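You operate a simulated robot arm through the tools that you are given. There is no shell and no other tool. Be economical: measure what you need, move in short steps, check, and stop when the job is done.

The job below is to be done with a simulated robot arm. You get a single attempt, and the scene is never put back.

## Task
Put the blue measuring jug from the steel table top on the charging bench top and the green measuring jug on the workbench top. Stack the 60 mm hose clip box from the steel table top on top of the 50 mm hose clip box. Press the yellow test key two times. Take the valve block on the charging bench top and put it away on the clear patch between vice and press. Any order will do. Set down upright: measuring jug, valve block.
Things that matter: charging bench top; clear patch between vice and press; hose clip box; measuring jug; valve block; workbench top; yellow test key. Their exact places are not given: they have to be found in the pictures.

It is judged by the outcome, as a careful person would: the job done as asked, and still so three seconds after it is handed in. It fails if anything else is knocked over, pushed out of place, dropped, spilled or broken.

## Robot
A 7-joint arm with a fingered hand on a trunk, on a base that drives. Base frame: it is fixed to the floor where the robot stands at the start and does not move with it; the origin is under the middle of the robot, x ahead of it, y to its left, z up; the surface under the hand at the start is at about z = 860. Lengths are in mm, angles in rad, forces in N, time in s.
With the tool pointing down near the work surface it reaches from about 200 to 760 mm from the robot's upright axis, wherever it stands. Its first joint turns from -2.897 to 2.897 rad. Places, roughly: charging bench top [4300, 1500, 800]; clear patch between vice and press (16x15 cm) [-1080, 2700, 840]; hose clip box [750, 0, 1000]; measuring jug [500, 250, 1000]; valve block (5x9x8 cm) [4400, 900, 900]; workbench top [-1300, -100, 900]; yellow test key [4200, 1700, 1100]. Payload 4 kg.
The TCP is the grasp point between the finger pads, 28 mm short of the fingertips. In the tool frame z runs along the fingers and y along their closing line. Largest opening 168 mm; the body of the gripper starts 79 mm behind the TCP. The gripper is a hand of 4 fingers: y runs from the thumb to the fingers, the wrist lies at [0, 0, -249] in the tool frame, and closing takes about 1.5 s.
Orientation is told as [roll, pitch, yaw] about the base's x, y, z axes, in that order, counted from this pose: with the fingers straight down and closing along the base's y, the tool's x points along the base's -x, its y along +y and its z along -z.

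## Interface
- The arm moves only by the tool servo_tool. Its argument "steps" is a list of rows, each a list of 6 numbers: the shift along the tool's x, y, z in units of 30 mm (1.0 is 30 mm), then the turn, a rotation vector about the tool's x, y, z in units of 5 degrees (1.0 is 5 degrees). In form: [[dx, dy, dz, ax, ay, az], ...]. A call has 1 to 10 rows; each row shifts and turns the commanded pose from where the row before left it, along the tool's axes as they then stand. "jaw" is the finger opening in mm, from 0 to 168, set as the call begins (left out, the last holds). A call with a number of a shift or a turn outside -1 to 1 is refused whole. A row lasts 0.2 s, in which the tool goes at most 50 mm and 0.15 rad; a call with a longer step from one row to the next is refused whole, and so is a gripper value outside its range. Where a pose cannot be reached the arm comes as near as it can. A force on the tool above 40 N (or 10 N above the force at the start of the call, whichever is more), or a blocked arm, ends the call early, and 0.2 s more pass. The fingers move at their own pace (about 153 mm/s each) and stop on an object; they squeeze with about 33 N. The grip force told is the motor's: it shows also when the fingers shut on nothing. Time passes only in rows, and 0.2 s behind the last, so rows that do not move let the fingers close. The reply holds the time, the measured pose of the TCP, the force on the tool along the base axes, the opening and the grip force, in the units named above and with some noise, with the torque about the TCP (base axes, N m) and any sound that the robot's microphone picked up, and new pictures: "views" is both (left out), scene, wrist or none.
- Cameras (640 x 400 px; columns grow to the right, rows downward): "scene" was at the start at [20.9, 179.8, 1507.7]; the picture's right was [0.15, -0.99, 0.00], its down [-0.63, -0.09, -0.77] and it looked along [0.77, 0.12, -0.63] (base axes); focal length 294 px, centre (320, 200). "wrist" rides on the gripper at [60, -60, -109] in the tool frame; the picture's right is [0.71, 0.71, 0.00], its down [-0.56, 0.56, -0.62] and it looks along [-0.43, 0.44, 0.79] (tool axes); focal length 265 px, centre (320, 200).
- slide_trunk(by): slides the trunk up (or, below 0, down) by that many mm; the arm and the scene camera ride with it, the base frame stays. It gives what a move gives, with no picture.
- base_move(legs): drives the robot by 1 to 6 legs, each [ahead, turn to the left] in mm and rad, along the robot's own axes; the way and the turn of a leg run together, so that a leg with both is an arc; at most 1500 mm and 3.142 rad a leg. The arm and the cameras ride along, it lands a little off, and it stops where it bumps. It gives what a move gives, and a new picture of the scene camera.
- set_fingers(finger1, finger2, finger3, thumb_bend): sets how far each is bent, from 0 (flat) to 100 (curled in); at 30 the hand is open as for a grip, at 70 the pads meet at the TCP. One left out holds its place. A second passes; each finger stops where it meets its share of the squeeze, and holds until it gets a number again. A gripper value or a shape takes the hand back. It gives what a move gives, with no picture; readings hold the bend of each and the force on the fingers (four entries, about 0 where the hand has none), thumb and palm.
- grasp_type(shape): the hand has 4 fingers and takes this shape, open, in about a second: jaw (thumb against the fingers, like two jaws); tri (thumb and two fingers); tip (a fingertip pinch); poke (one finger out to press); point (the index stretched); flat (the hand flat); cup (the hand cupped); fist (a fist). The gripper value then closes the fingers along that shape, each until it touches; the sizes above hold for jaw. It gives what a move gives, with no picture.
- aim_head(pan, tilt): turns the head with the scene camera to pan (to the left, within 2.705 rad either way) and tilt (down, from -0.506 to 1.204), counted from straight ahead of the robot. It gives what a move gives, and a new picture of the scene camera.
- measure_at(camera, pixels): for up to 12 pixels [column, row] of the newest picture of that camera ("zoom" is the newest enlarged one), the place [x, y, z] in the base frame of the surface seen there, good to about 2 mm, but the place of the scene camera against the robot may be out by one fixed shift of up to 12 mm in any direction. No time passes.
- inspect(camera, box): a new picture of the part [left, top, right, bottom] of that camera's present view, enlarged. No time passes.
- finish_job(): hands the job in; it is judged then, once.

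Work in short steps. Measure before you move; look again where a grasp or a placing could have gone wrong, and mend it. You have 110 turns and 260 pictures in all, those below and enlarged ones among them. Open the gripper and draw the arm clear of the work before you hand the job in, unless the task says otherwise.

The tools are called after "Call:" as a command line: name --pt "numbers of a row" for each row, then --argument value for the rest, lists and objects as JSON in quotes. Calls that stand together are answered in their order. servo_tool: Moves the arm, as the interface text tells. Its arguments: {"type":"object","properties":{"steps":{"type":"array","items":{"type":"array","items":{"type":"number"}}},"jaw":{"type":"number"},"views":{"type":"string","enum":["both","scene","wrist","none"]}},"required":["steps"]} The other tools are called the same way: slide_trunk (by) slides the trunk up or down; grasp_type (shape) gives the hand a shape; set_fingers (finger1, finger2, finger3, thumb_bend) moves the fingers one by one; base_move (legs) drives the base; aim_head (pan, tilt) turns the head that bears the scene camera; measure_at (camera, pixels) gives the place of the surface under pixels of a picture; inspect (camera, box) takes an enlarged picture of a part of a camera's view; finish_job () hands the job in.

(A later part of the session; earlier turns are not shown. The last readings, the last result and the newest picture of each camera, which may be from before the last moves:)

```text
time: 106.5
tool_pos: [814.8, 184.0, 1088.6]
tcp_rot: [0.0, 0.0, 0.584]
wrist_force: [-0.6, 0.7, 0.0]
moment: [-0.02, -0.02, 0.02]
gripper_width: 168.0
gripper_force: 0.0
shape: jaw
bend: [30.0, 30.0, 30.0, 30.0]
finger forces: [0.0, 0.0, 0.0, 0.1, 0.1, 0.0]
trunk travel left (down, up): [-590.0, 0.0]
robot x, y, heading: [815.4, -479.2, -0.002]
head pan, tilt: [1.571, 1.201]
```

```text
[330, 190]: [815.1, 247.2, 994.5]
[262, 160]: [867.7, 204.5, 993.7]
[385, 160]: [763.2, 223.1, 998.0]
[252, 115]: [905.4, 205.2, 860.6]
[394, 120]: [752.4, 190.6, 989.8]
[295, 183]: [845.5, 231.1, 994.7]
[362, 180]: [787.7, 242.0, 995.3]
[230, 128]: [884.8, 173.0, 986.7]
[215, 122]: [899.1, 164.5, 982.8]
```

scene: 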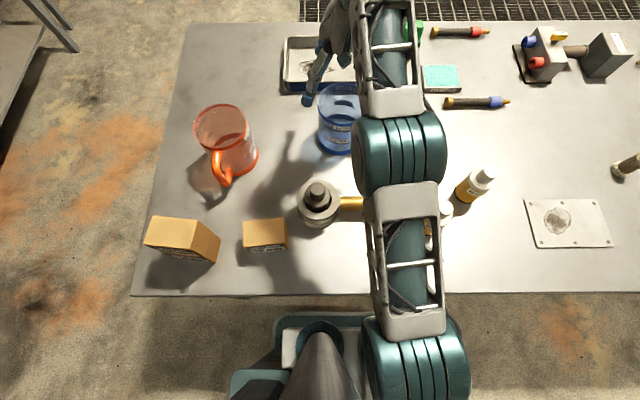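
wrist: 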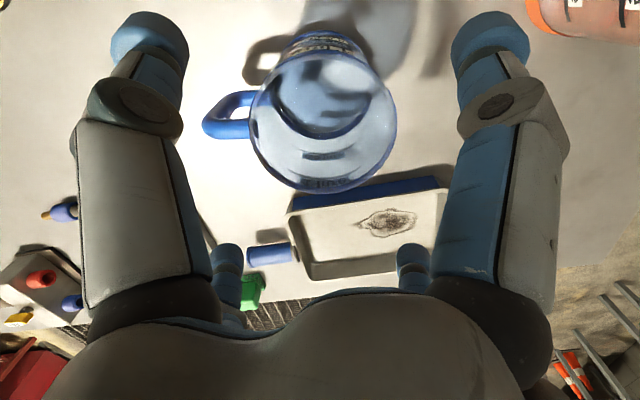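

Rim centre ≈(811,189). Nudge and descend to z≈963.

Call:
servo_tool --pt "0.02 0.21 0.5 0 0 0" --pt "0 0 1 0 0 0" --pt "0 0 1 0 0 0" --pt "0 0 1 0 0 0" --pt "0 0 0.68 0 0 0" --pt "0 0 0 0 0 0" --views "wrist"

```text
time: 107.9
tool_pos: [811.1, 188.3, 962.0]
tcp_rot: [-0.001, 0.0, 0.585]
wrist_force: [0.8, -0.8, 1.0]
moment: [-0.01, -0.02, 0.02]
gripper_width: 167.9
gripper_force: 0.1
shape: jaw
bend: [30.0, 30.0, 30.0, 30.0]
finger forces: [0.1, 0.1, 0.0, 0.0, 0.1, 0.0]
trunk travel left (down, up): [-590.0, 0.0]
robot x, y, heading: [819.5, -480.1, -0.002]
head pan, tilt: [1.571, 1.201]
```

wrist: 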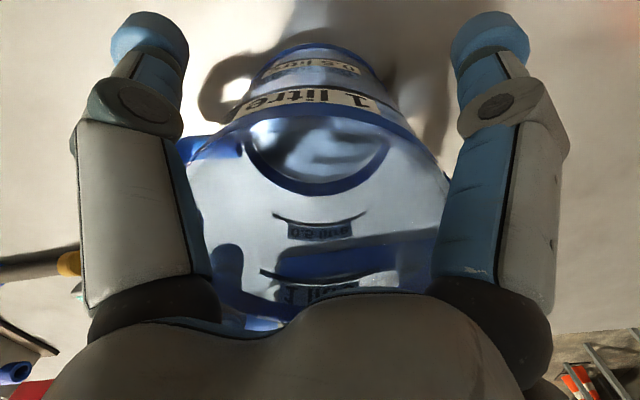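

No contact, centred. Close the hand and lift slightly.

Call:
servo_tool --pt "0 0 0 0 0 0" --pt "0 0 0 0 0 0" --pt "0 0 0 0 0 0" --pt "0 0 0 0 0 0" --pt "0 0 0 0 0 0" --pt "0 0 0 0 0 0" --pt "0 0 0 0 0 0" --pt "0 0 0 0 0 0" --pt "0 0 -0.5 0 0 0" --pt "0 0 -0.5 0 0 0" --jaw 0 --views "wrist"

```text
time: 110.1
tool_pos: [809.5, 189.1, 993.5]
tcp_rot: [-0.002, 0.0, 0.586]
wrist_force: [-0.9, 0.4, -1.8]
moment: [0.02, 0.0, 0.0]
gripper_width: 107.3
gripper_force: 32.7
shape: jaw
bend: [29.0, 29.0, 27.0, 28.0]
finger forces: [27.9, 28.3, 27.9, 0.1, 28.2, 0.0]
trunk travel left (down, up): [-590.0, 0.0]
robot x, y, heading: [818.1, -482.3, -0.004]
head pan, tilt: [1.571, 1.201]
```

wrist: 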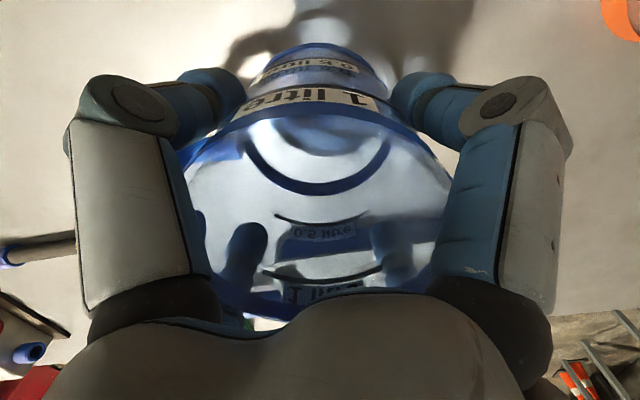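

Blue jug held. Lift further while drawing it back 100 mm toward me.

Call:
servo_tool --pt "0.18 -0.28 -0.7 0 0 0" --pt "0.368 -0.556 -0.8 0 0 0" --pt "0.368 -0.556 -0.9 0 0 0" --pt "0.368 -0.556 -1 0 0 0" --pt "0.368 -0.556 -1 0 0 0" --pt "0.368 -0.556 -0.6 0 0 0" --pt "0 0 0 0 0 0" --views "scene"

```text
time: 111.7
tool_pos: [812.3, 80.0, 1144.2]
tcp_rot: [-0.002, 0.001, 0.585]
wrist_force: [0.2, 0.6, -2.2]
moment: [0.01, 0.02, 0.02]
gripper_width: 107.5
gripper_force: 33.0
shape: jaw
bend: [29.0, 29.0, 27.0, 28.0]
finger forces: [27.9, 28.6, 27.9, 0.0, 28.2, 0.0]
trunk travel left (down, up): [-590.0, 0.0]
robot x, y, heading: [815.7, -480.4, -0.005]
head pan, tilt: [1.571, 1.201]
```

scene: 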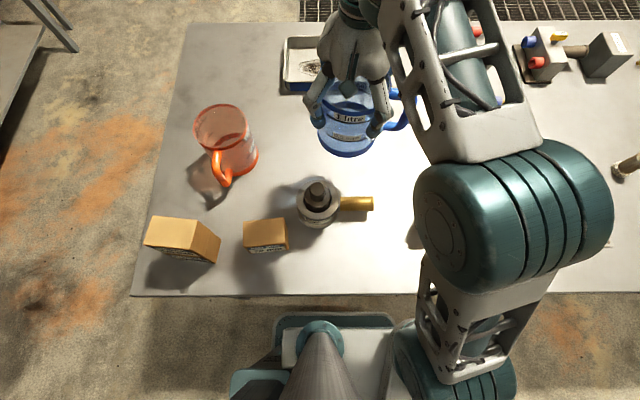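

Check the stack and then the way ahead.

Call:
inspect --camera "scene" --box '[130, 200, 250, 275]'

Call:
aim_head --pan 0.45 --tilt 0.4

```text
5.33 times, centred on (190, 238) of scene
```

zoom: 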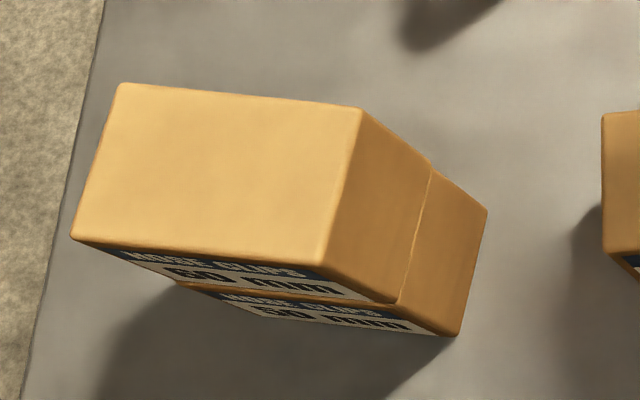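

```text
time: 113.1
tool_pos: [813.3, 79.4, 1143.6]
tcp_rot: [0.0, 0.001, 0.584]
wrist_force: [0.3, 0.4, -1.4]
moment: [0.0, 0.03, -0.01]
gripper_width: 107.4
gripper_force: 33.6
shape: jaw
bend: [29.0, 29.0, 27.0, 28.0]
finger forces: [27.9, 28.5, 27.9, 0.0, 28.2, 0.0]
trunk travel left (down, up): [-590.0, 0.0]
robot x, y, heading: [816.3, -477.9, -0.003]
head pan, tilt: [0.45, 0.4]
```

scene: 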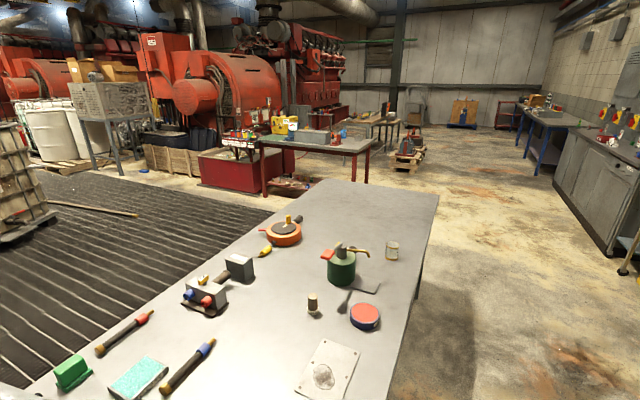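

Stack is good. Measure the charging bench (260–370,140), the table's far end, dispenser height, and pallet item.

Call:
measure_at --camera "scene" --pixels '[[340, 246], [438, 192], [325, 179], [370, 142], [265, 144], [340, 150], [262, 192], [365, 182], [405, 168], [280, 125], [292, 125], [350, 140]]'

Call:
inspect --camera "scene" --box '[200, 90, 440, 210]'

```text
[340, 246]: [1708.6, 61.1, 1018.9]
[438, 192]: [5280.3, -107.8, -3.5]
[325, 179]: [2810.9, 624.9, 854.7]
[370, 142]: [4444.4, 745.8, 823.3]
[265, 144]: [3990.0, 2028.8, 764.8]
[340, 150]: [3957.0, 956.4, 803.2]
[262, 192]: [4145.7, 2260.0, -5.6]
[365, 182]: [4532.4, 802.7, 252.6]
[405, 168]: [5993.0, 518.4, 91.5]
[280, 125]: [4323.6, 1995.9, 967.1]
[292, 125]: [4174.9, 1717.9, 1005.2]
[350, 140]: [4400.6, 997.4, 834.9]
```

```text
2.67 times, centred on (320, 150) of scene
```

zoom: 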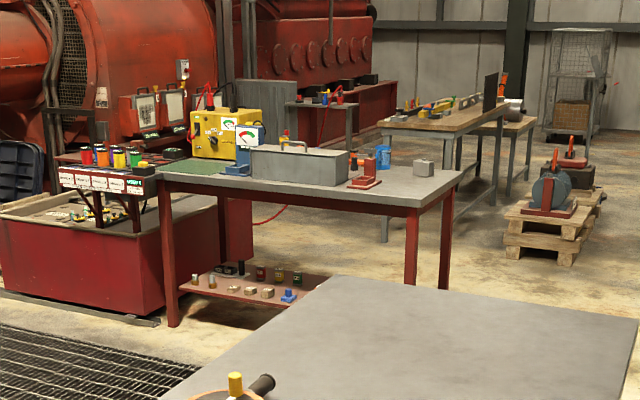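

Bench top spans roughly x 3950–4530, y 750–2030. I'll drive down the corridor (away from the table), to stand south of the bench's right end.

Call:
base_move --legs '[[0, -0.6], [750, 0], [0, 0.603], [1432, 0], [1432, 0], [0, 1.571]]'

Call:
aim_head --pan 0.0 --tilt 0.4

```text
time: 138.0
tool_pos: [3788.4, -954.4, 1144.5]
tcp_rot: [-0.002, 0.0, 2.144]
wrist_force: [-0.5, 0.1, -2.4]
moment: [-0.04, -0.03, 0.0]
gripper_width: 106.6
gripper_force: 33.1
shape: jaw
bend: [29.0, 29.0, 27.0, 28.0]
finger forces: [28.0, 28.3, 28.2, 0.0, 27.4, 0.1]
trunk travel left (down, up): [-590.0, 0.0]
robot x, y, heading: [4350.4, -955.7, 1.553]
head pan, tilt: [0.45, 0.4]
```

scene: 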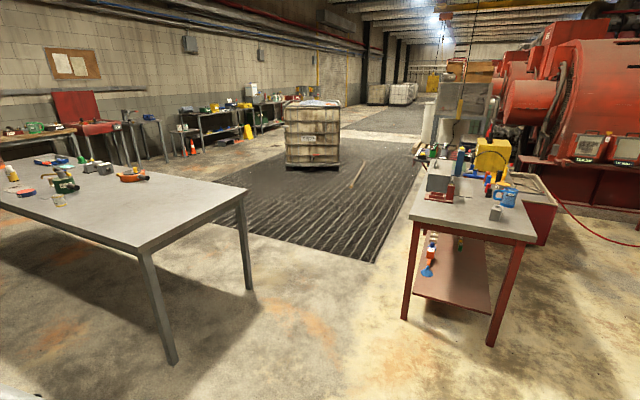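

```text
time: 138.9
tool_pos: [3788.0, -954.2, 1143.7]
tcp_rot: [-0.002, -0.001, 2.142]
wrist_force: [0.2, -0.5, -1.6]
moment: [-0.01, -0.01, -0.01]
gripper_width: 106.7
gripper_force: 33.4
shape: jaw
bend: [29.0, 29.0, 27.0, 28.0]
finger forces: [28.0, 28.3, 28.2, 0.1, 27.5, 0.1]
trunk travel left (down, up): [-590.0, 0.0]
robot x, y, heading: [4349.0, -955.6, 1.553]
head pan, tilt: [0.0, 0.4]
```

scene: 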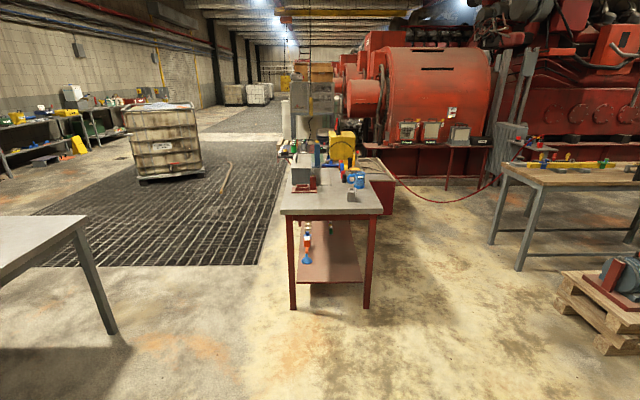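

The bench's narrow end faces me. Measure corners (282,212),(382,212), valve block (357,190), mug (357,178), red stand (308,185).

Call:
inspect --camera "scene" --box '[260, 120, 400, 220]'

Call:
measure_at --camera "scene" --pixels '[[283, 213], [381, 213], [330, 205], [363, 180], [290, 308], [366, 308], [345, 195], [320, 195]]'

```text
4.00 times, centred on (330, 170) of scene
```

zoom: 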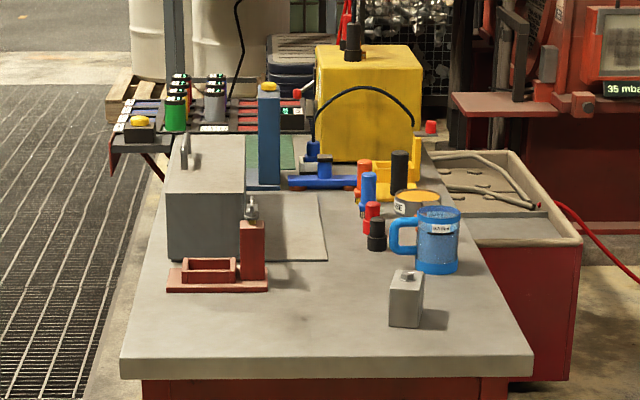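

```text
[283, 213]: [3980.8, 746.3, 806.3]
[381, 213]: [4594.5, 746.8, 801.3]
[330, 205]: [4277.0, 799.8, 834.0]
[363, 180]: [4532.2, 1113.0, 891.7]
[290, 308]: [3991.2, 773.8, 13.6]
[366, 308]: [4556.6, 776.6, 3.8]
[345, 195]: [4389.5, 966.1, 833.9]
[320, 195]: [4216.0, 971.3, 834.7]
```

Bench top z≈840, edge y≈745. Drive 1340 ahead to stand ~350 mm from the edge.

Call:
base_move --legs '[[1340, 0.018]]'

Call:
aim_head --pan 0.05 --tilt 0.75

Call:
inspect --camera "scene" --box '[160, 60, 480, 260]'

```text
time: 145.5
tool_pos: [3793.1, 344.5, 1144.4]
tcp_rot: [-0.002, 0.0, 2.172]
wrist_force: [0.2, 0.2, -1.3]
moment: [-0.04, 0.0, 0.0]
gripper_width: 106.6
gripper_force: 32.7
shape: jaw
bend: [29.0, 29.0, 27.0, 28.0]
finger forces: [28.1, 28.3, 28.2, 0.0, 27.3, 0.0]
trunk travel left (down, up): [-590.0, 0.0]
robot x, y, heading: [4355.8, 355.8, 1.586]
head pan, tilt: [0.0, 0.4]
```

scene: 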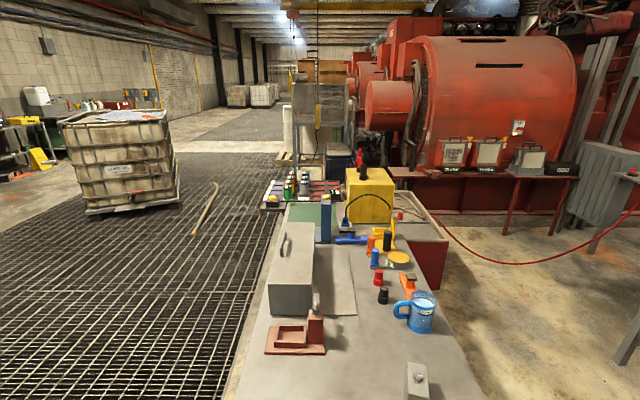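

```text
time: 146.3
tool_pos: [3791.9, 343.6, 1144.0]
tcp_rot: [-0.002, -0.001, 2.173]
wrist_force: [0.6, -0.2, -2.7]
moment: [-0.02, -0.03, -0.01]
gripper_width: 106.7
gripper_force: 33.3
shape: jaw
bend: [29.0, 29.0, 27.0, 28.0]
finger forces: [28.1, 28.3, 28.2, 0.1, 27.4, 0.0]
trunk travel left (down, up): [-590.0, 0.0]
robot x, y, heading: [4350.0, 357.8, 1.579]
head pan, tilt: [0.051, 0.75]
```

scene: 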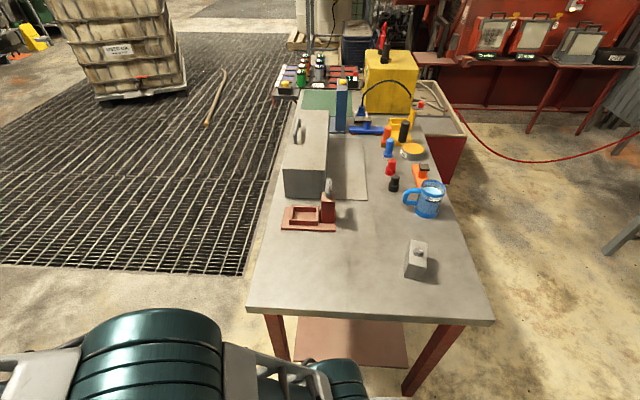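

```text
2.00 times, centred on (320, 160) of scene
```

zoom: 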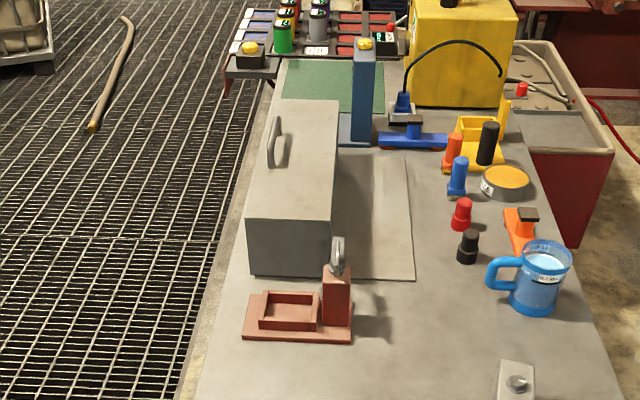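

Measure: table spots, red stand, valve block (416,258), the two yellow buttons (pillar top (342,82) and box (285,84)).

Call:
measure_at --camera "scene" --pixels '[[310, 228], [335, 226], [330, 270], [360, 275], [416, 249], [404, 276], [426, 272], [342.5, 82], [285, 83], [428, 187], [300, 300], [490, 318]]'

Call:
inspect --camera "scene" --box '[260, 50, 380, 130]'

Call:
inspect --camera "scene" --box '[380, 220, 460, 290]'

```text
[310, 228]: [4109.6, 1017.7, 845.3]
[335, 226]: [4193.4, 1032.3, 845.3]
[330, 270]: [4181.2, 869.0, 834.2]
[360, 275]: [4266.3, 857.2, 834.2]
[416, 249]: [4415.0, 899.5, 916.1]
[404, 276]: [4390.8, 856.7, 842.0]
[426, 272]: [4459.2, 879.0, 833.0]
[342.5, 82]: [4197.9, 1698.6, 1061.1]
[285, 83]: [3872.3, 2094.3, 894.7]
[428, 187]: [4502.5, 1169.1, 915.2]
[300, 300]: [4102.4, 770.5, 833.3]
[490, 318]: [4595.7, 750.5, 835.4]
```

```text
5.00 times, centred on (320, 90) of scene
```

zoom: 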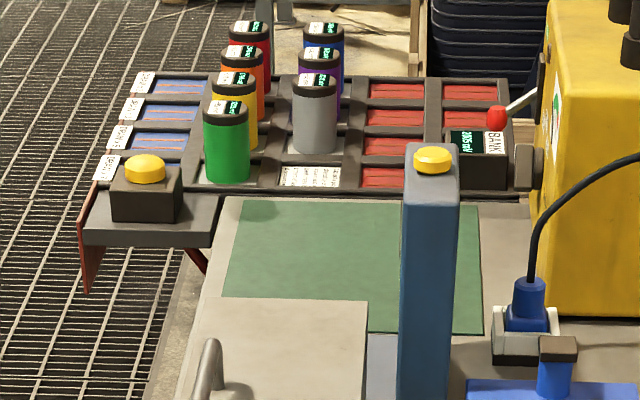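

```text
5.71 times, centred on (420, 255) of scene
```

zoom: 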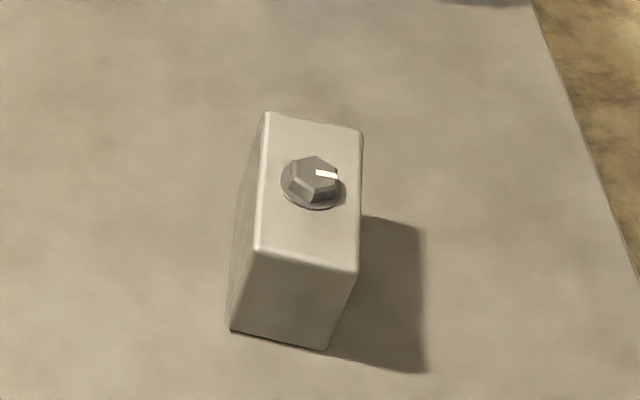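

The yellow key is on top of the slender blue pillar at ≈(4198,1699,1067). Jug goes to the free spot (4225,865). Carry it there at height.

Call:
servo_tool --pt "-0.2692 -0.943 0 0 0 0" --pt "-0.2692 -0.943 0 0 0 0" --pt "-0.2692 -0.943 0 0 0 0" --pt "-0.2692 -0.943 0 0 0 0" --pt "-0.2692 -0.943 0 0 0 0" --pt "-0.2692 -0.943 0 0 0 0" --pt "-0.2692 -0.943 0 0 0 0" --pt "-0.2692 -0.943 0 0 0 0" --pt "-0.2692 -0.943 0 0 0 0" --pt "-0.2692 -0.943 0 0 0 0" --views "none"

Call:
servo_tool --pt "-0.2692 -0.943 0 0 0 0" --pt "-0.2692 -0.943 0 0 0 0" --pt "-0.2692 -0.943 0 0 0 0" --pt "-0.2692 -0.943 0 0 0 0" --pt "-0.2692 -0.943 0 0 0 0" --pt "-0.2692 -0.943 0 0 0 0" --pt "-0.2692 -0.943 0 0 0 0" --pt "-0.2692 -0.943 0 0 0 0" --pt "-0.2692 -0.943 0 0 0 0" --pt "-0.2692 -0.943 0 0 0 0" --views "none"

Call:
servo_tool --pt "-0.2692 -0.943 0 0 0 0" --pt "-0.2692 -0.943 0 0 0 0" --pt "-0.2692 -0.943 0 0 0 0" --pt "0 0 0 0 0 0" --views "both"

```text
time: 148.5
tool_pos: [3979.0, 570.9, 1143.6]
tcp_rot: [0.001, 0.0, 2.173]
wrist_force: [1.3, -0.6, -1.8]
moment: [-0.05, 0.01, -0.02]
gripper_width: 106.6
gripper_force: 33.2
shape: jaw
bend: [29.0, 29.0, 27.0, 28.0]
finger forces: [27.9, 28.4, 28.2, 0.1, 27.3, 0.0]
trunk travel left (down, up): [-590.0, 0.0]
robot x, y, heading: [4350.5, 359.7, 1.582]
head pan, tilt: [0.051, 0.75]
```

```text
time: 150.7
tool_pos: [4166.6, 800.0, 1144.2]
tcp_rot: [0.0, 0.001, 2.173]
wrist_force: [-0.5, -0.5, -1.4]
moment: [-0.04, 0.04, 0.0]
gripper_width: 106.1
gripper_force: 32.6
shape: jaw
bend: [29.0, 29.0, 27.0, 28.0]
finger forces: [28.1, 28.4, 28.2, 0.1, 27.2, 0.0]
trunk travel left (down, up): [-590.0, 0.0]
robot x, y, heading: [4352.2, 359.5, 1.581]
head pan, tilt: [0.051, 0.75]
```

```text
time: 151.7
tool_pos: [4221.7, 866.7, 1144.1]
tcp_rot: [0.0, -0.001, 2.172]
wrist_force: [-0.3, 0.9, -2.1]
moment: [-0.01, 0.02, 0.0]
gripper_width: 106.1
gripper_force: 33.0
shape: jaw
bend: [29.0, 29.0, 28.0, 28.0]
finger forces: [28.1, 28.4, 28.2, 0.1, 27.0, 0.0]
trunk travel left (down, up): [-590.0, 0.0]
robot x, y, heading: [4347.6, 358.4, 1.585]
head pan, tilt: [0.051, 0.75]
```

scene: 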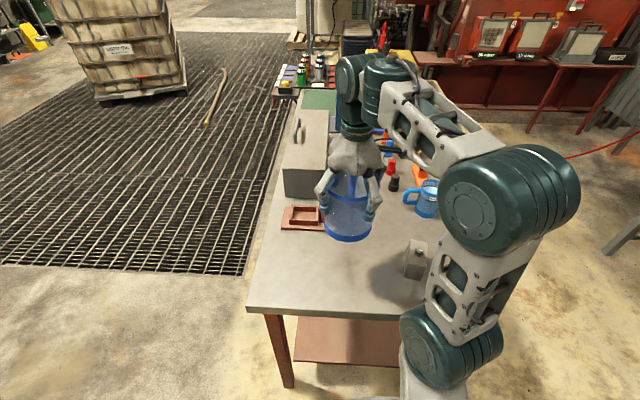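
wrist: 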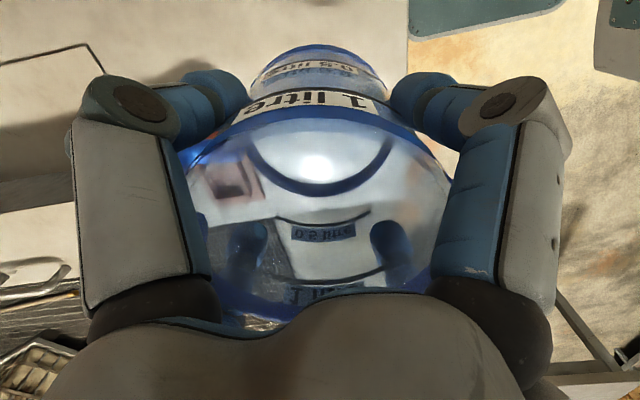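

Positioned at (4222,867). Lower 190 mm to ~11 mm above the surface.

Call:
servo_tool --pt "0 0 1 0 0 0" --pt "0 0 1 0 0 0" --pt "0 0 1 0 0 0" --pt "0 0 1 0 0 0" --pt "0 0 1 0 0 0" --pt "0 0 1 0 0 0" --pt "0 0 0.35 0 0 0" --pt "0 0 0 0 0 0" --views "both"

```text
time: 153.5
tool_pos: [4223.2, 865.6, 954.2]
tcp_rot: [-0.002, -0.001, 2.173]
wrist_force: [0.4, 0.3, -1.3]
moment: [-0.03, -0.03, 0.02]
gripper_width: 105.5
gripper_force: 33.1
shape: jaw
bend: [29.0, 29.0, 28.0, 29.0]
finger forces: [28.5, 27.9, 28.7, 0.0, 26.5, 0.1]
trunk travel left (down, up): [-590.0, 0.0]
robot x, y, heading: [4354.8, 356.3, 1.581]
head pan, tilt: [0.051, 0.75]
```

scene: 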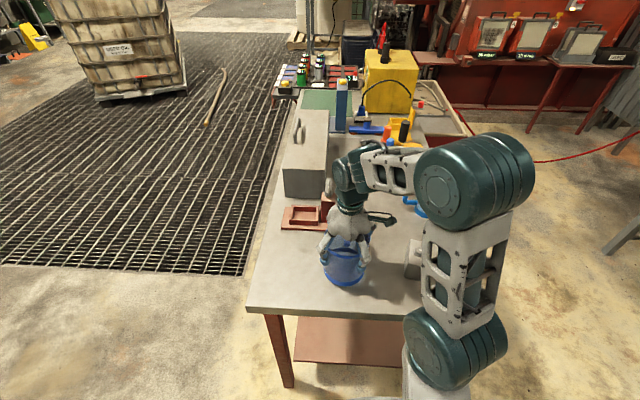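
wrist: 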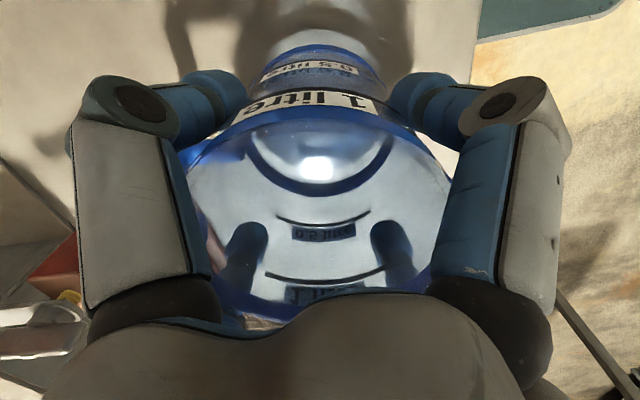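

Now lower in small rows until contact.

Call:
servo_tool --pt "0 0 0.2 0 0 0" --pt "0 0 0.1 0 0 0" --pt "0 0 0.06 0 0 0" --pt "0 0 0.06 0 0 0" --pt "0 0 0 0 0 0" --views "none"

```text
time: 154.7
tool_pos: [4224.0, 865.8, 941.7]
tcp_rot: [-0.001, -0.001, 2.172]
wrist_force: [-0.2, -0.1, 12.7]
moment: [-0.14, 0.04, -0.02]
gripper_width: 105.8
gripper_force: 33.0
shape: jaw
bend: [29.0, 28.0, 28.0, 28.0]
finger forces: [29.9, 29.1, 29.4, 0.1, 27.2, 0.0]
trunk travel left (down, up): [-590.0, 0.0]
robot x, y, heading: [4351.1, 354.9, 1.582]
head pan, tilt: [0.051, 0.75]
```

Firm contact (12.7 N): ease up 1.5 mm, open, then rise.

Call:
servo_tool --pt "0 0 -0.04 0 0 0" --pt "0 0 0 0 0 0" --views "none"

Call:
servo_tool --pt "0 0 0 0 0 0" --pt "0 0 0 0 0 0" --pt "0 0 0 0 0 0" --pt "0 0 -0.3 0 0 0" --pt "0 0 -1 0 0 0" --pt "0 0 -1 0 0 0" --pt "0 0 -1 0 0 0" --pt "0 0 -1 0 0 0" --pt "0 0 -1 0 0 0" --pt "0 0 -0.5 0 0 0" --jaw 168 --views "both"

```text
time: 155.3
tool_pos: [4224.9, 865.2, 942.0]
tcp_rot: [-0.002, 0.003, 2.174]
wrist_force: [-0.3, -0.4, 2.1]
moment: [0.08, 0.11, 0.03]
gripper_width: 105.9
gripper_force: 32.7
shape: jaw
bend: [29.0, 29.0, 28.0, 28.0]
finger forces: [29.6, 28.9, 29.4, 0.1, 27.1, 0.0]
trunk travel left (down, up): [-590.0, 0.0]
robot x, y, heading: [4352.6, 357.4, 1.582]
head pan, tilt: [0.051, 0.75]
```

```text
time: 157.5
tool_pos: [4224.2, 866.9, 1117.6]
tcp_rot: [-0.002, 0.0, 2.174]
wrist_force: [0.4, -1.0, 0.2]
moment: [0.0, -0.02, -0.01]
gripper_width: 168.1
gripper_force: 0.1
shape: jaw
bend: [30.0, 30.0, 30.0, 30.0]
finger forces: [0.1, 0.0, 0.0, 0.2, 0.0, 0.0]
trunk travel left (down, up): [-590.0, 0.0]
robot x, y, heading: [4349.1, 361.2, 1.584]
head pan, tilt: [0.051, 0.75]
```

scene: 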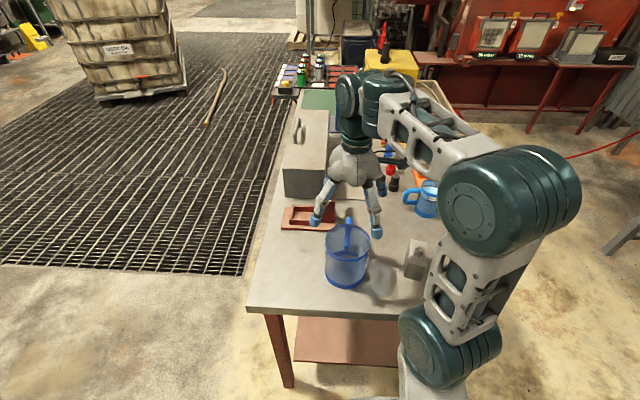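
wrist: 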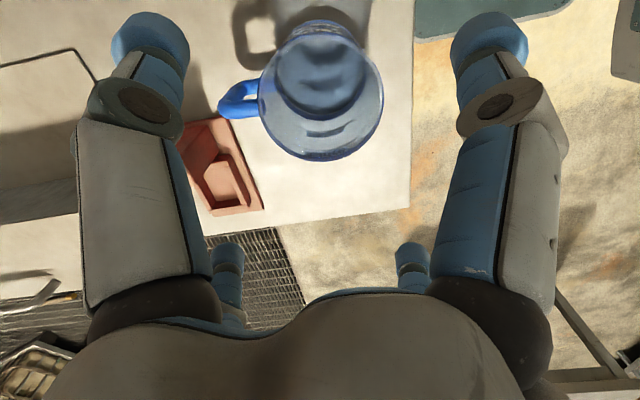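

Blue jug stands on the charging bench. Next the key: retract and raise the hand, and shape it to poke.

Call:
servo_tool --pt "0.786 0.538 -0.43 0 0 0" --pt "0.786 0.538 -0.43 0 0 0" --pt "0.786 0.538 -0.43 0 0 0" --pt "0.786 0.538 -0.43 0 0 0" --pt "0.786 0.538 -0.43 0 0 0" --pt "0.786 0.538 -0.43 0 0 0" --pt "0.786 0.538 -0.43 0 0 0" --pt "0 0 0 0 0 0" --views "none"

Call:
base_move --legs '[[0, 1.571], [770, 0], [0, -1.571], [1310, 0]]'

Call:
grasp_type --shape "poke"

Call:
aim_head --pan -1.3 --tilt 0.5

Call:
inspect --camera "wrist" --box '[0, 0, 640, 400]'

```text
time: 159.3
tool_pos: [4225.1, 667.1, 1206.8]
tcp_rot: [0.0, 0.001, 2.173]
wrist_force: [0.4, -0.4, 0.6]
moment: [-0.02, -0.04, 0.03]
gripper_width: 168.1
gripper_force: 0.1
shape: jaw
bend: [30.0, 30.0, 30.0, 30.0]
finger forces: [0.0, 0.1, 0.0, 0.0, 0.0, 0.1]
trunk travel left (down, up): [-590.0, 0.0]
robot x, y, heading: [4350.7, 360.4, 1.583]
head pan, tilt: [0.051, 0.75]
```

```text
time: 177.3
tool_pos: [3527.3, 1982.2, 1205.7]
tcp_rot: [-0.002, -0.001, 2.113]
wrist_force: [-0.6, 0.5, 0.4]
moment: [0.01, -0.01, -0.01]
gripper_width: 167.8
gripper_force: 0.0
shape: jaw
bend: [30.0, 30.0, 30.0, 30.0]
finger forces: [0.1, 0.1, 0.1, 0.0, 0.0, 0.1]
trunk travel left (down, up): [-590.0, 0.0]
robot x, y, heading: [3634.6, 1667.8, 1.524]
head pan, tilt: [0.051, 0.75]
```

scene: 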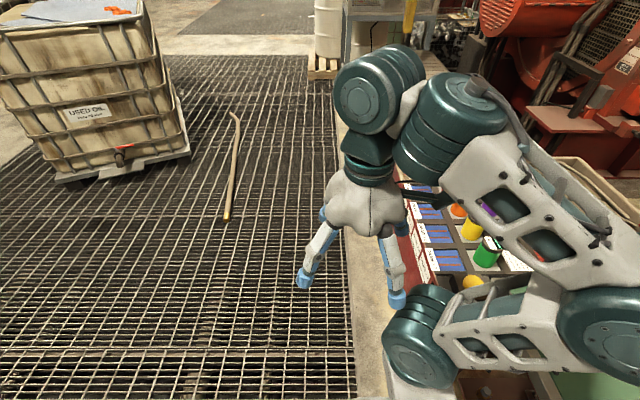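

```text
time: 178.2
tool_pos: [3527.1, 1981.9, 1206.8]
tcp_rot: [-0.003, 0.001, 2.115]
wrist_force: [0.3, -0.6, 0.2]
moment: [0.0, 0.02, 0.01]
gripper_width: 0.0
gripper_force: 0.2
shape: poke
bend: [100.0, 100.0, 100.0, 70.0]
finger forces: [0.0, 0.0, 0.1, 0.0, 0.0, 0.1]
trunk travel left (down, up): [-590.0, 0.0]
robot x, y, heading: [3633.9, 1664.0, 1.523]
head pan, tilt: [0.051, 0.75]
```

```text
time: 179.7
tool_pos: [3525.5, 1981.7, 1205.9]
tcp_rot: [-0.001, 0.001, 2.113]
wrist_force: [0.6, -0.3, -0.7]
moment: [-0.02, -0.03, 0.0]
gripper_width: 0.0
gripper_force: 0.0
shape: poke
bend: [100.0, 100.0, 100.0, 70.0]
finger forces: [0.0, 0.0, 0.0, 0.0, 0.0, 0.0]
trunk travel left (down, up): [-590.0, 0.0]
robot x, y, heading: [3637.5, 1665.0, 1.525]
head pan, tilt: [-1.3, 0.499]
```

scene: 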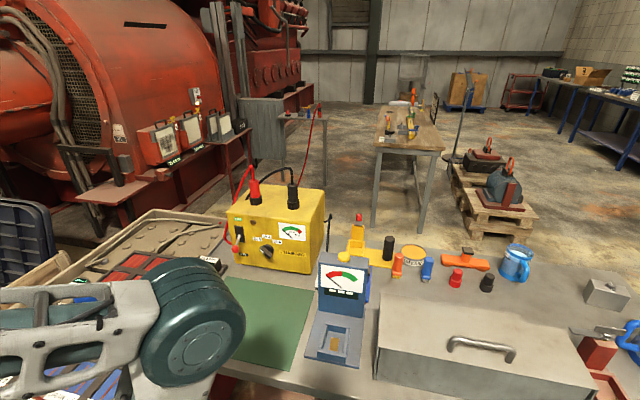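

```text
1.00 times, centred on (320, 200) of wrist (not enlarged: the box is as wide or as high as the picture)
```

zoom: 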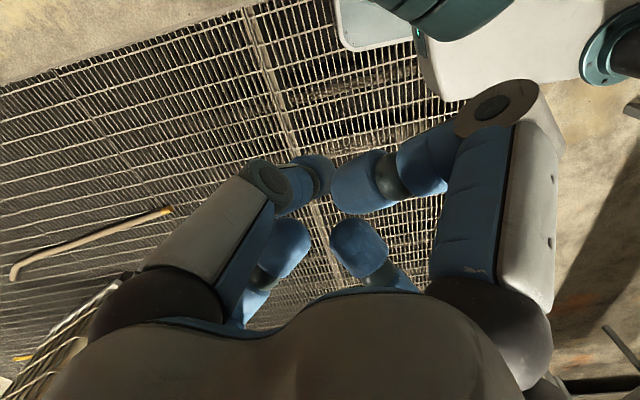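

Look closer at the blue meter (340,310) for the key.

Call:
inspect --camera "scene" --box '[290, 230, 400, 380]'

Call:
measure_at --camera "scene" --pixels '[[343, 255], [335, 345], [342, 280], [320, 355], [345, 330], [275, 190], [292, 195], [300, 250], [350, 395]]'

```text
2.67 times, centred on (345, 305) of scene
```

zoom: 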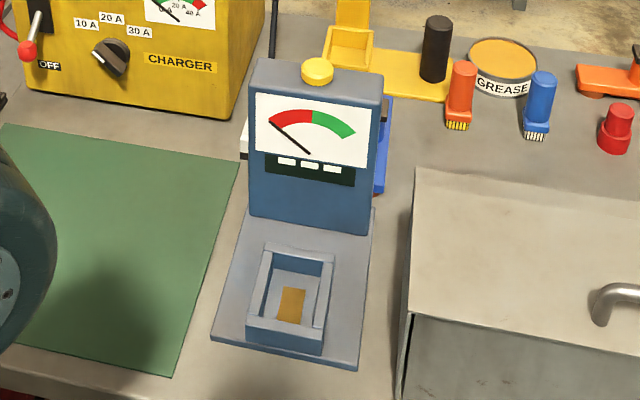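

```text
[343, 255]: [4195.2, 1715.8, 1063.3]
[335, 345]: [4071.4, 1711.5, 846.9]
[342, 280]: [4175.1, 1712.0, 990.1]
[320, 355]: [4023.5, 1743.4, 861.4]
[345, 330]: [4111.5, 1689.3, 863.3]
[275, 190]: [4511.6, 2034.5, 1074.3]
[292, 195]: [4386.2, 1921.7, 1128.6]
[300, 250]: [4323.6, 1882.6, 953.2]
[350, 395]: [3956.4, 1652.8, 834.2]
```

The yellow key is on top of the meter at ≈(4196,1707,1068). Turn to face the bench, and look at the hand's poke shape.

Call:
base_move --legs '[[0, -1.525]]'

Call:
aim_head --pan 0.1 --tilt 0.55

Call:
inspect --camera "wrist" --box '[0, 0, 640, 400]'

```text
time: 183.9
tool_pos: [3947.2, 1785.6, 1205.8]
tcp_rot: [-0.001, 0.0, 0.581]
wrist_force: [0.7, 0.2, 0.0]
moment: [0.01, -0.03, 0.01]
gripper_width: 0.2
gripper_force: 0.1
shape: poke
bend: [100.0, 100.0, 100.0, 70.0]
finger forces: [0.0, 0.0, 0.0, 0.0, 0.1, 0.0]
trunk travel left (down, up): [-590.0, 0.0]
robot x, y, heading: [3634.2, 1663.4, -0.012]
head pan, tilt: [-1.3, 0.499]
```

scene: 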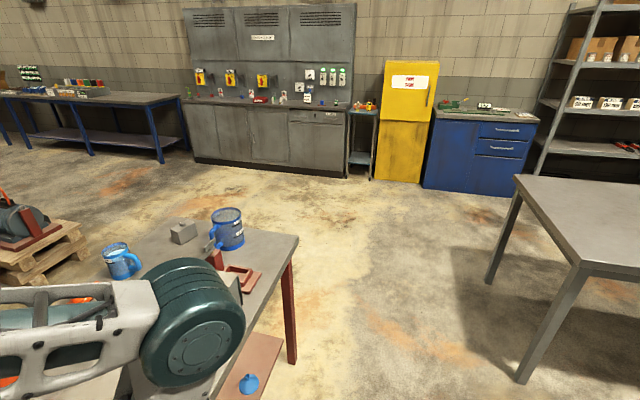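

```text
time: 185.4
tool_pos: [3947.4, 1785.7, 1206.8]
tcp_rot: [-0.003, 0.001, 0.581]
wrist_force: [-0.2, -0.1, -0.4]
moment: [0.0, 0.02, -0.02]
gripper_width: 0.2
gripper_force: 0.1
shape: poke
bend: [100.0, 100.0, 100.0, 70.0]
finger forces: [0.0, 0.0, 0.0, 0.1, 0.0, 0.1]
trunk travel left (down, up): [-590.0, 0.0]
robot x, y, heading: [3636.5, 1663.8, -0.009]
head pan, tilt: [0.099, 0.55]
```

scene: 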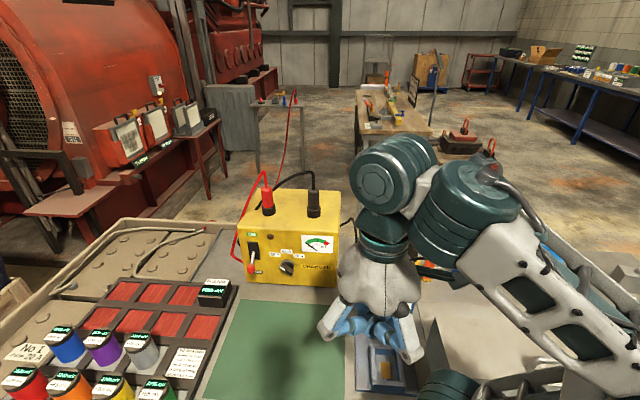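

```text
1.00 times, centred on (320, 200) of wrist (not enlarged: the box is as wide or as high as the picture)
```

zoom: 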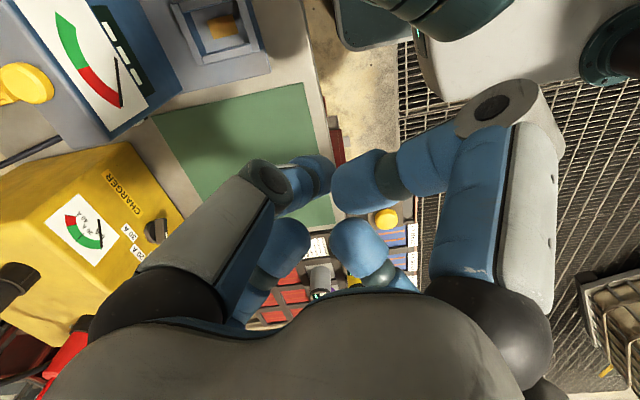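

Key is visible at zoom (25,83). Measure it and the fingertips.

Call:
measure_at --camera "zoom" --pixels '[[25, 75], [8, 85], [45, 82], [25, 98], [70, 10], [318, 175], [360, 180], [292, 240], [355, 238], [420, 160], [265, 185]]'

Call:
inspect --camera "scene" --box '[300, 260, 460, 400]'

```text
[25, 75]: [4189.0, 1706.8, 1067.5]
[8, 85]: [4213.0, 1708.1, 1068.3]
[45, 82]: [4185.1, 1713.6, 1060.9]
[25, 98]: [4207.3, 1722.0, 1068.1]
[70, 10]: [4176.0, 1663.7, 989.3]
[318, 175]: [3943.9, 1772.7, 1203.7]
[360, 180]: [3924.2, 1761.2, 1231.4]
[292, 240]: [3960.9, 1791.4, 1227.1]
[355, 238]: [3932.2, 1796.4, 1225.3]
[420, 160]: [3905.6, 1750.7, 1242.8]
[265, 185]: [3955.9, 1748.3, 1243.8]
```

```text
2.86 times, centred on (380, 330) of scene
```

zoom: 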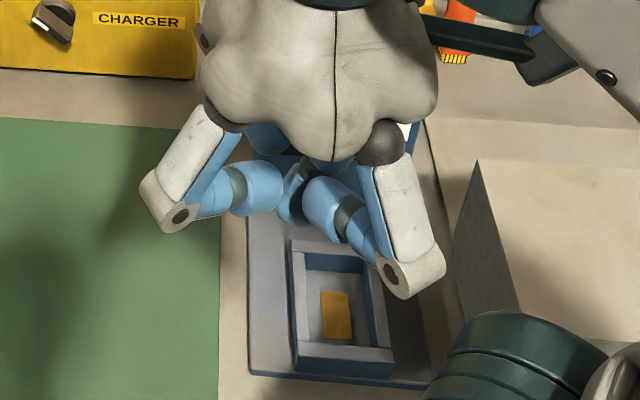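

Poke curls all fingers; a closed jaw (tips meeting on the axis) will press better. Switch to jaw, close, and move above the key at ≈(4199,1709).

Call:
grasp_type --shape "jaw"

Call:
servo_tool --pt "-0.6235 -0.75 0 0 0 0" --pt "-0.6235 -0.75 0 0 0 0" --pt "-0.6235 -0.75 0 0 0 0" --pt "-0.6235 -0.75 0 0 0 0" --pt "-0.6235 -0.75 0 0 0 0" --pt "-0.6235 -0.75 0 0 0 0" --pt "-0.6235 -0.75 0 0 0 0" --pt "-0.6235 -0.75 0 0 0 0" --pt "0 0 0 0 0 0" --pt "0 0 0 0 0 0" --jaw 0 --views "both"

```text
time: 186.3
tool_pos: [3946.8, 1785.9, 1206.5]
tcp_rot: [-0.002, 0.0, 0.581]
wrist_force: [0.2, -0.2, -0.4]
moment: [-0.01, -0.01, -0.01]
gripper_width: 167.9
gripper_force: 0.0
shape: jaw
bend: [30.0, 30.0, 30.0, 30.0]
finger forces: [0.0, 0.0, 0.1, 0.0, 0.0, 0.0]
trunk travel left (down, up): [-590.0, 0.0]
robot x, y, heading: [3637.3, 1664.9, -0.005]
head pan, tilt: [0.099, 0.55]
```

```text
time: 188.5
tool_pos: [4170.7, 1716.7, 1205.8]
tcp_rot: [0.0, -0.001, 0.581]
wrist_force: [0.5, 1.1, 0.4]
moment: [-0.03, -0.01, 0.01]
gripper_width: 0.1
gripper_force: 33.0
shape: jaw
bend: [70.0, 70.0, 70.0, 70.0]
finger forces: [0.0, 0.0, 0.0, 0.0, 0.0, 0.0]
trunk travel left (down, up): [-590.0, 0.0]
robot x, y, heading: [3634.1, 1665.4, -0.005]
head pan, tilt: [0.099, 0.55]
```

scene: 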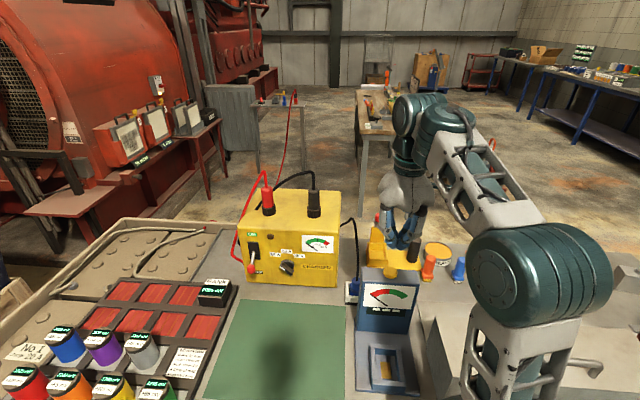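
wrist: 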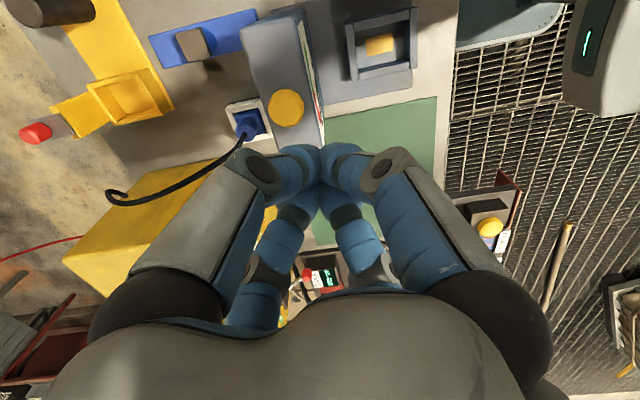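

Tips now meet on the axis (320,180). Key at wrist (286,107); measure it and the tips.

Call:
measure_at --camera "wrist" --pixels '[[286, 107], [286, 91], [286, 123], [271, 107], [301, 107], [280, 140], [255, 60], [300, 150], [340, 150], [320, 180]]'

```text
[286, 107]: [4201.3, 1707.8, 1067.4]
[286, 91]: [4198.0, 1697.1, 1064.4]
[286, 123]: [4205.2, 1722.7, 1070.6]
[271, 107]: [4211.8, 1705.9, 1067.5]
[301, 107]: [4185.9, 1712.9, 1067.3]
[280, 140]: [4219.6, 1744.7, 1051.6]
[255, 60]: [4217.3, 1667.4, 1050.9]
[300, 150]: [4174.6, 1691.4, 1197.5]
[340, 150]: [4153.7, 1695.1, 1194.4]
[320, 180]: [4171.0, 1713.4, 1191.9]
```

Key centre (4200.5,1709), top z≈1068. Centre over it and descend 85 mm (tips to ~1093).

Call:
servo_tool --pt "-0.69 -0.76 0 0 0 0" --pt "0 0 1 0 0 0" --pt "0 0 1 0 0 0" --pt "0 0 0.83 0 0 0" --pt "0 0 0 0 0 0" --views "both"

Call:
inspect --camera "scene" --box '[340, 210, 450, 320]'

```text
time: 189.7
tool_pos: [4202.0, 1710.4, 1121.6]
tcp_rot: [0.0, 0.001, 0.582]
wrist_force: [-0.1, 0.2, 0.2]
moment: [0.02, 0.01, 0.0]
gripper_width: 0.2
gripper_force: 33.2
shape: jaw
bend: [70.0, 70.0, 70.0, 70.0]
finger forces: [0.0, 0.0, 0.0, 0.0, 0.0, 0.0]
trunk travel left (down, up): [-590.0, 0.0]
robot x, y, heading: [3634.0, 1661.3, -0.009]
head pan, tilt: [0.099, 0.55]
```

scene: 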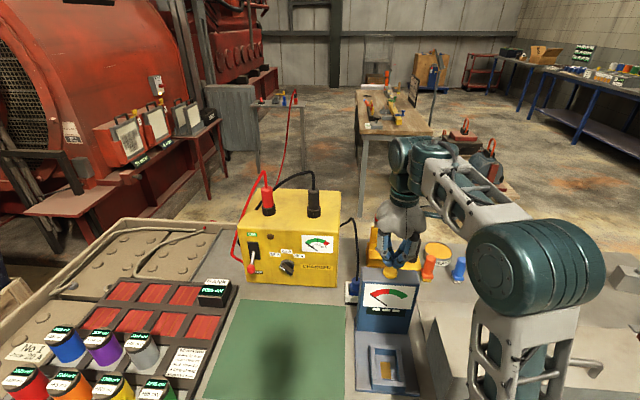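
wrist: 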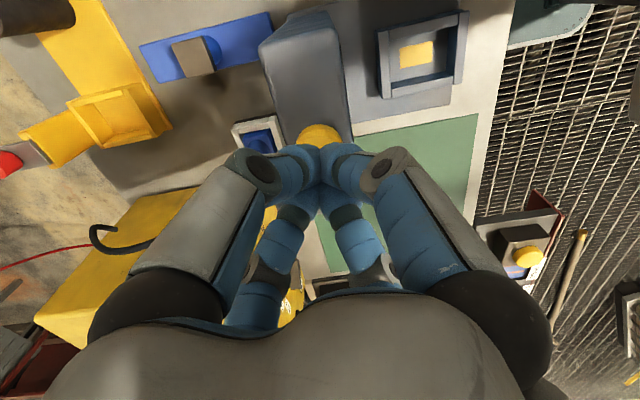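

```text
3.64 times, centred on (395, 265) of scene
```

zoom: 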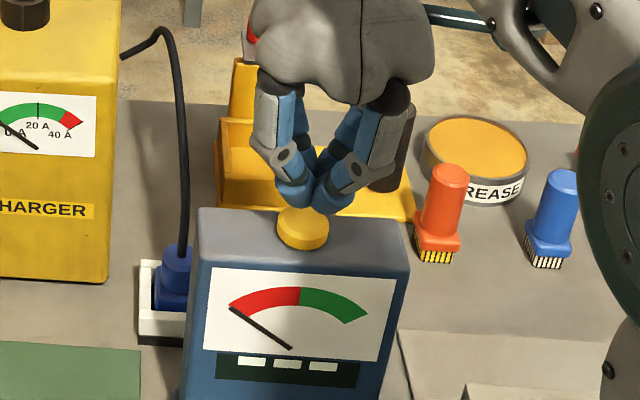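

Tips are above the key. Descend slowly watching for force/sound.

Call:
servo_tool --pt "0 0.1 0.3 0 0 0" --pt "0 0 0.2 0 0 0" --pt "0 0 0.1 0 0 0" --pt "0 0 0 0 0 0" --views "none"

```text
time: 190.7
tool_pos: [4200.6, 1711.5, 1105.0]
tcp_rot: [-0.001, 0.0, 0.581]
wrist_force: [0.6, 0.3, -0.5]
moment: [0.0, 0.04, -0.02]
gripper_width: 0.1
gripper_force: 33.3
shape: jaw
bend: [70.0, 70.0, 70.0, 70.0]
finger forces: [0.1, 0.1, 0.0, 0.0, 0.0, 0.0]
trunk travel left (down, up): [-590.0, 0.0]
robot x, y, heading: [3636.9, 1665.9, -0.01]
head pan, tilt: [0.099, 0.55]
```

Call:
servo_tool --pt "0 0 0.1 0 0 0" --pt "0 0 0.1 0 0 0" --pt "0 0 0.1 0 0 0" --pt "0 0 0 0 0 0" --views "scene"

Call:
inspect --camera "scene" --box '[340, 210, 450, 320]'

```text
time: 191.7
tool_pos: [4199.7, 1712.1, 1095.8]
tcp_rot: [-0.002, 0.0, 0.581]
wrist_force: [0.8, 0.0, 1.4]
moment: [0.02, 0.0, 0.0]
gripper_width: 0.0
gripper_force: 32.6
shape: jaw
bend: [70.0, 70.0, 70.0, 70.0]
finger forces: [0.0, 0.1, 0.1, 0.0, 0.0, 0.0]
trunk travel left (down, up): [-590.0, 0.0]
robot x, y, heading: [3634.4, 1666.4, -0.008]
head pan, tilt: [0.099, 0.55]
heard: click
```

scene: 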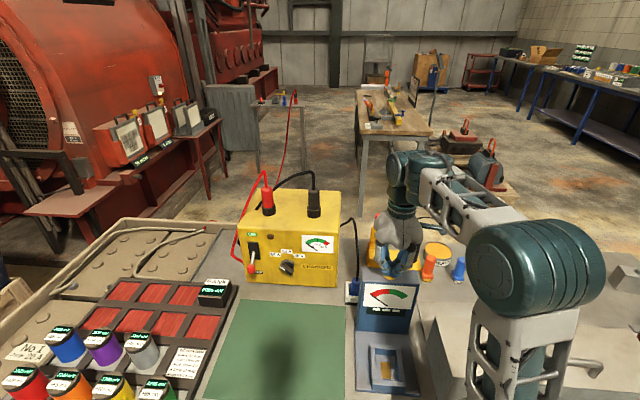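

```text
3.64 times, centred on (395, 265) of scene
```

zoom: 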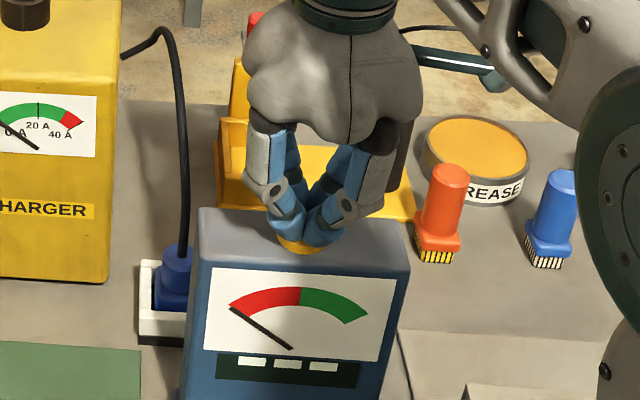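

One click heard: first press. Rise 18 mm to release.

Call:
servo_tool --pt "0 0 -0.3 0 0 0" --pt "0 0 -0.3 0 0 0" --pt "0 0 0 0 0 0" --pt "0 0 0 0 0 0" --views "none"

Call:
servo_tool --pt "0 0 0.3 0 0 0" --pt "0 0 0.1 0 0 0" --pt "0 0 0.1 0 0 0" --pt "0 0 0.1 0 0 0" --pt "0 0 0 0 0 0" --views "none"

```text
time: 192.7
tool_pos: [4198.3, 1710.6, 1112.2]
tcp_rot: [-0.001, 0.0, 0.582]
wrist_force: [0.2, -0.1, 0.0]
moment: [-0.02, 0.0, 0.0]
gripper_width: 0.1
gripper_force: 33.2
shape: jaw
bend: [70.0, 70.0, 70.0, 70.0]
finger forces: [0.0, 0.0, 0.0, 0.1, 0.0, 0.0]
trunk travel left (down, up): [-590.0, 0.0]
robot x, y, heading: [3638.1, 1665.2, -0.007]
head pan, tilt: [0.099, 0.55]
```

```text
time: 193.9
tool_pos: [4199.8, 1711.1, 1094.2]
tcp_rot: [0.0, 0.001, 0.581]
wrist_force: [0.7, -0.3, 1.5]
moment: [-0.02, 0.02, 0.04]
gripper_width: 0.0
gripper_force: 33.1
shape: jaw
bend: [70.0, 70.0, 70.0, 70.0]
finger forces: [0.0, 0.0, 0.1, 0.0, 0.1, 0.1]
trunk travel left (down, up): [-590.0, 0.0]
robot x, y, heading: [3636.0, 1667.2, -0.008]
head pan, tilt: [0.099, 0.55]
heard: click
```

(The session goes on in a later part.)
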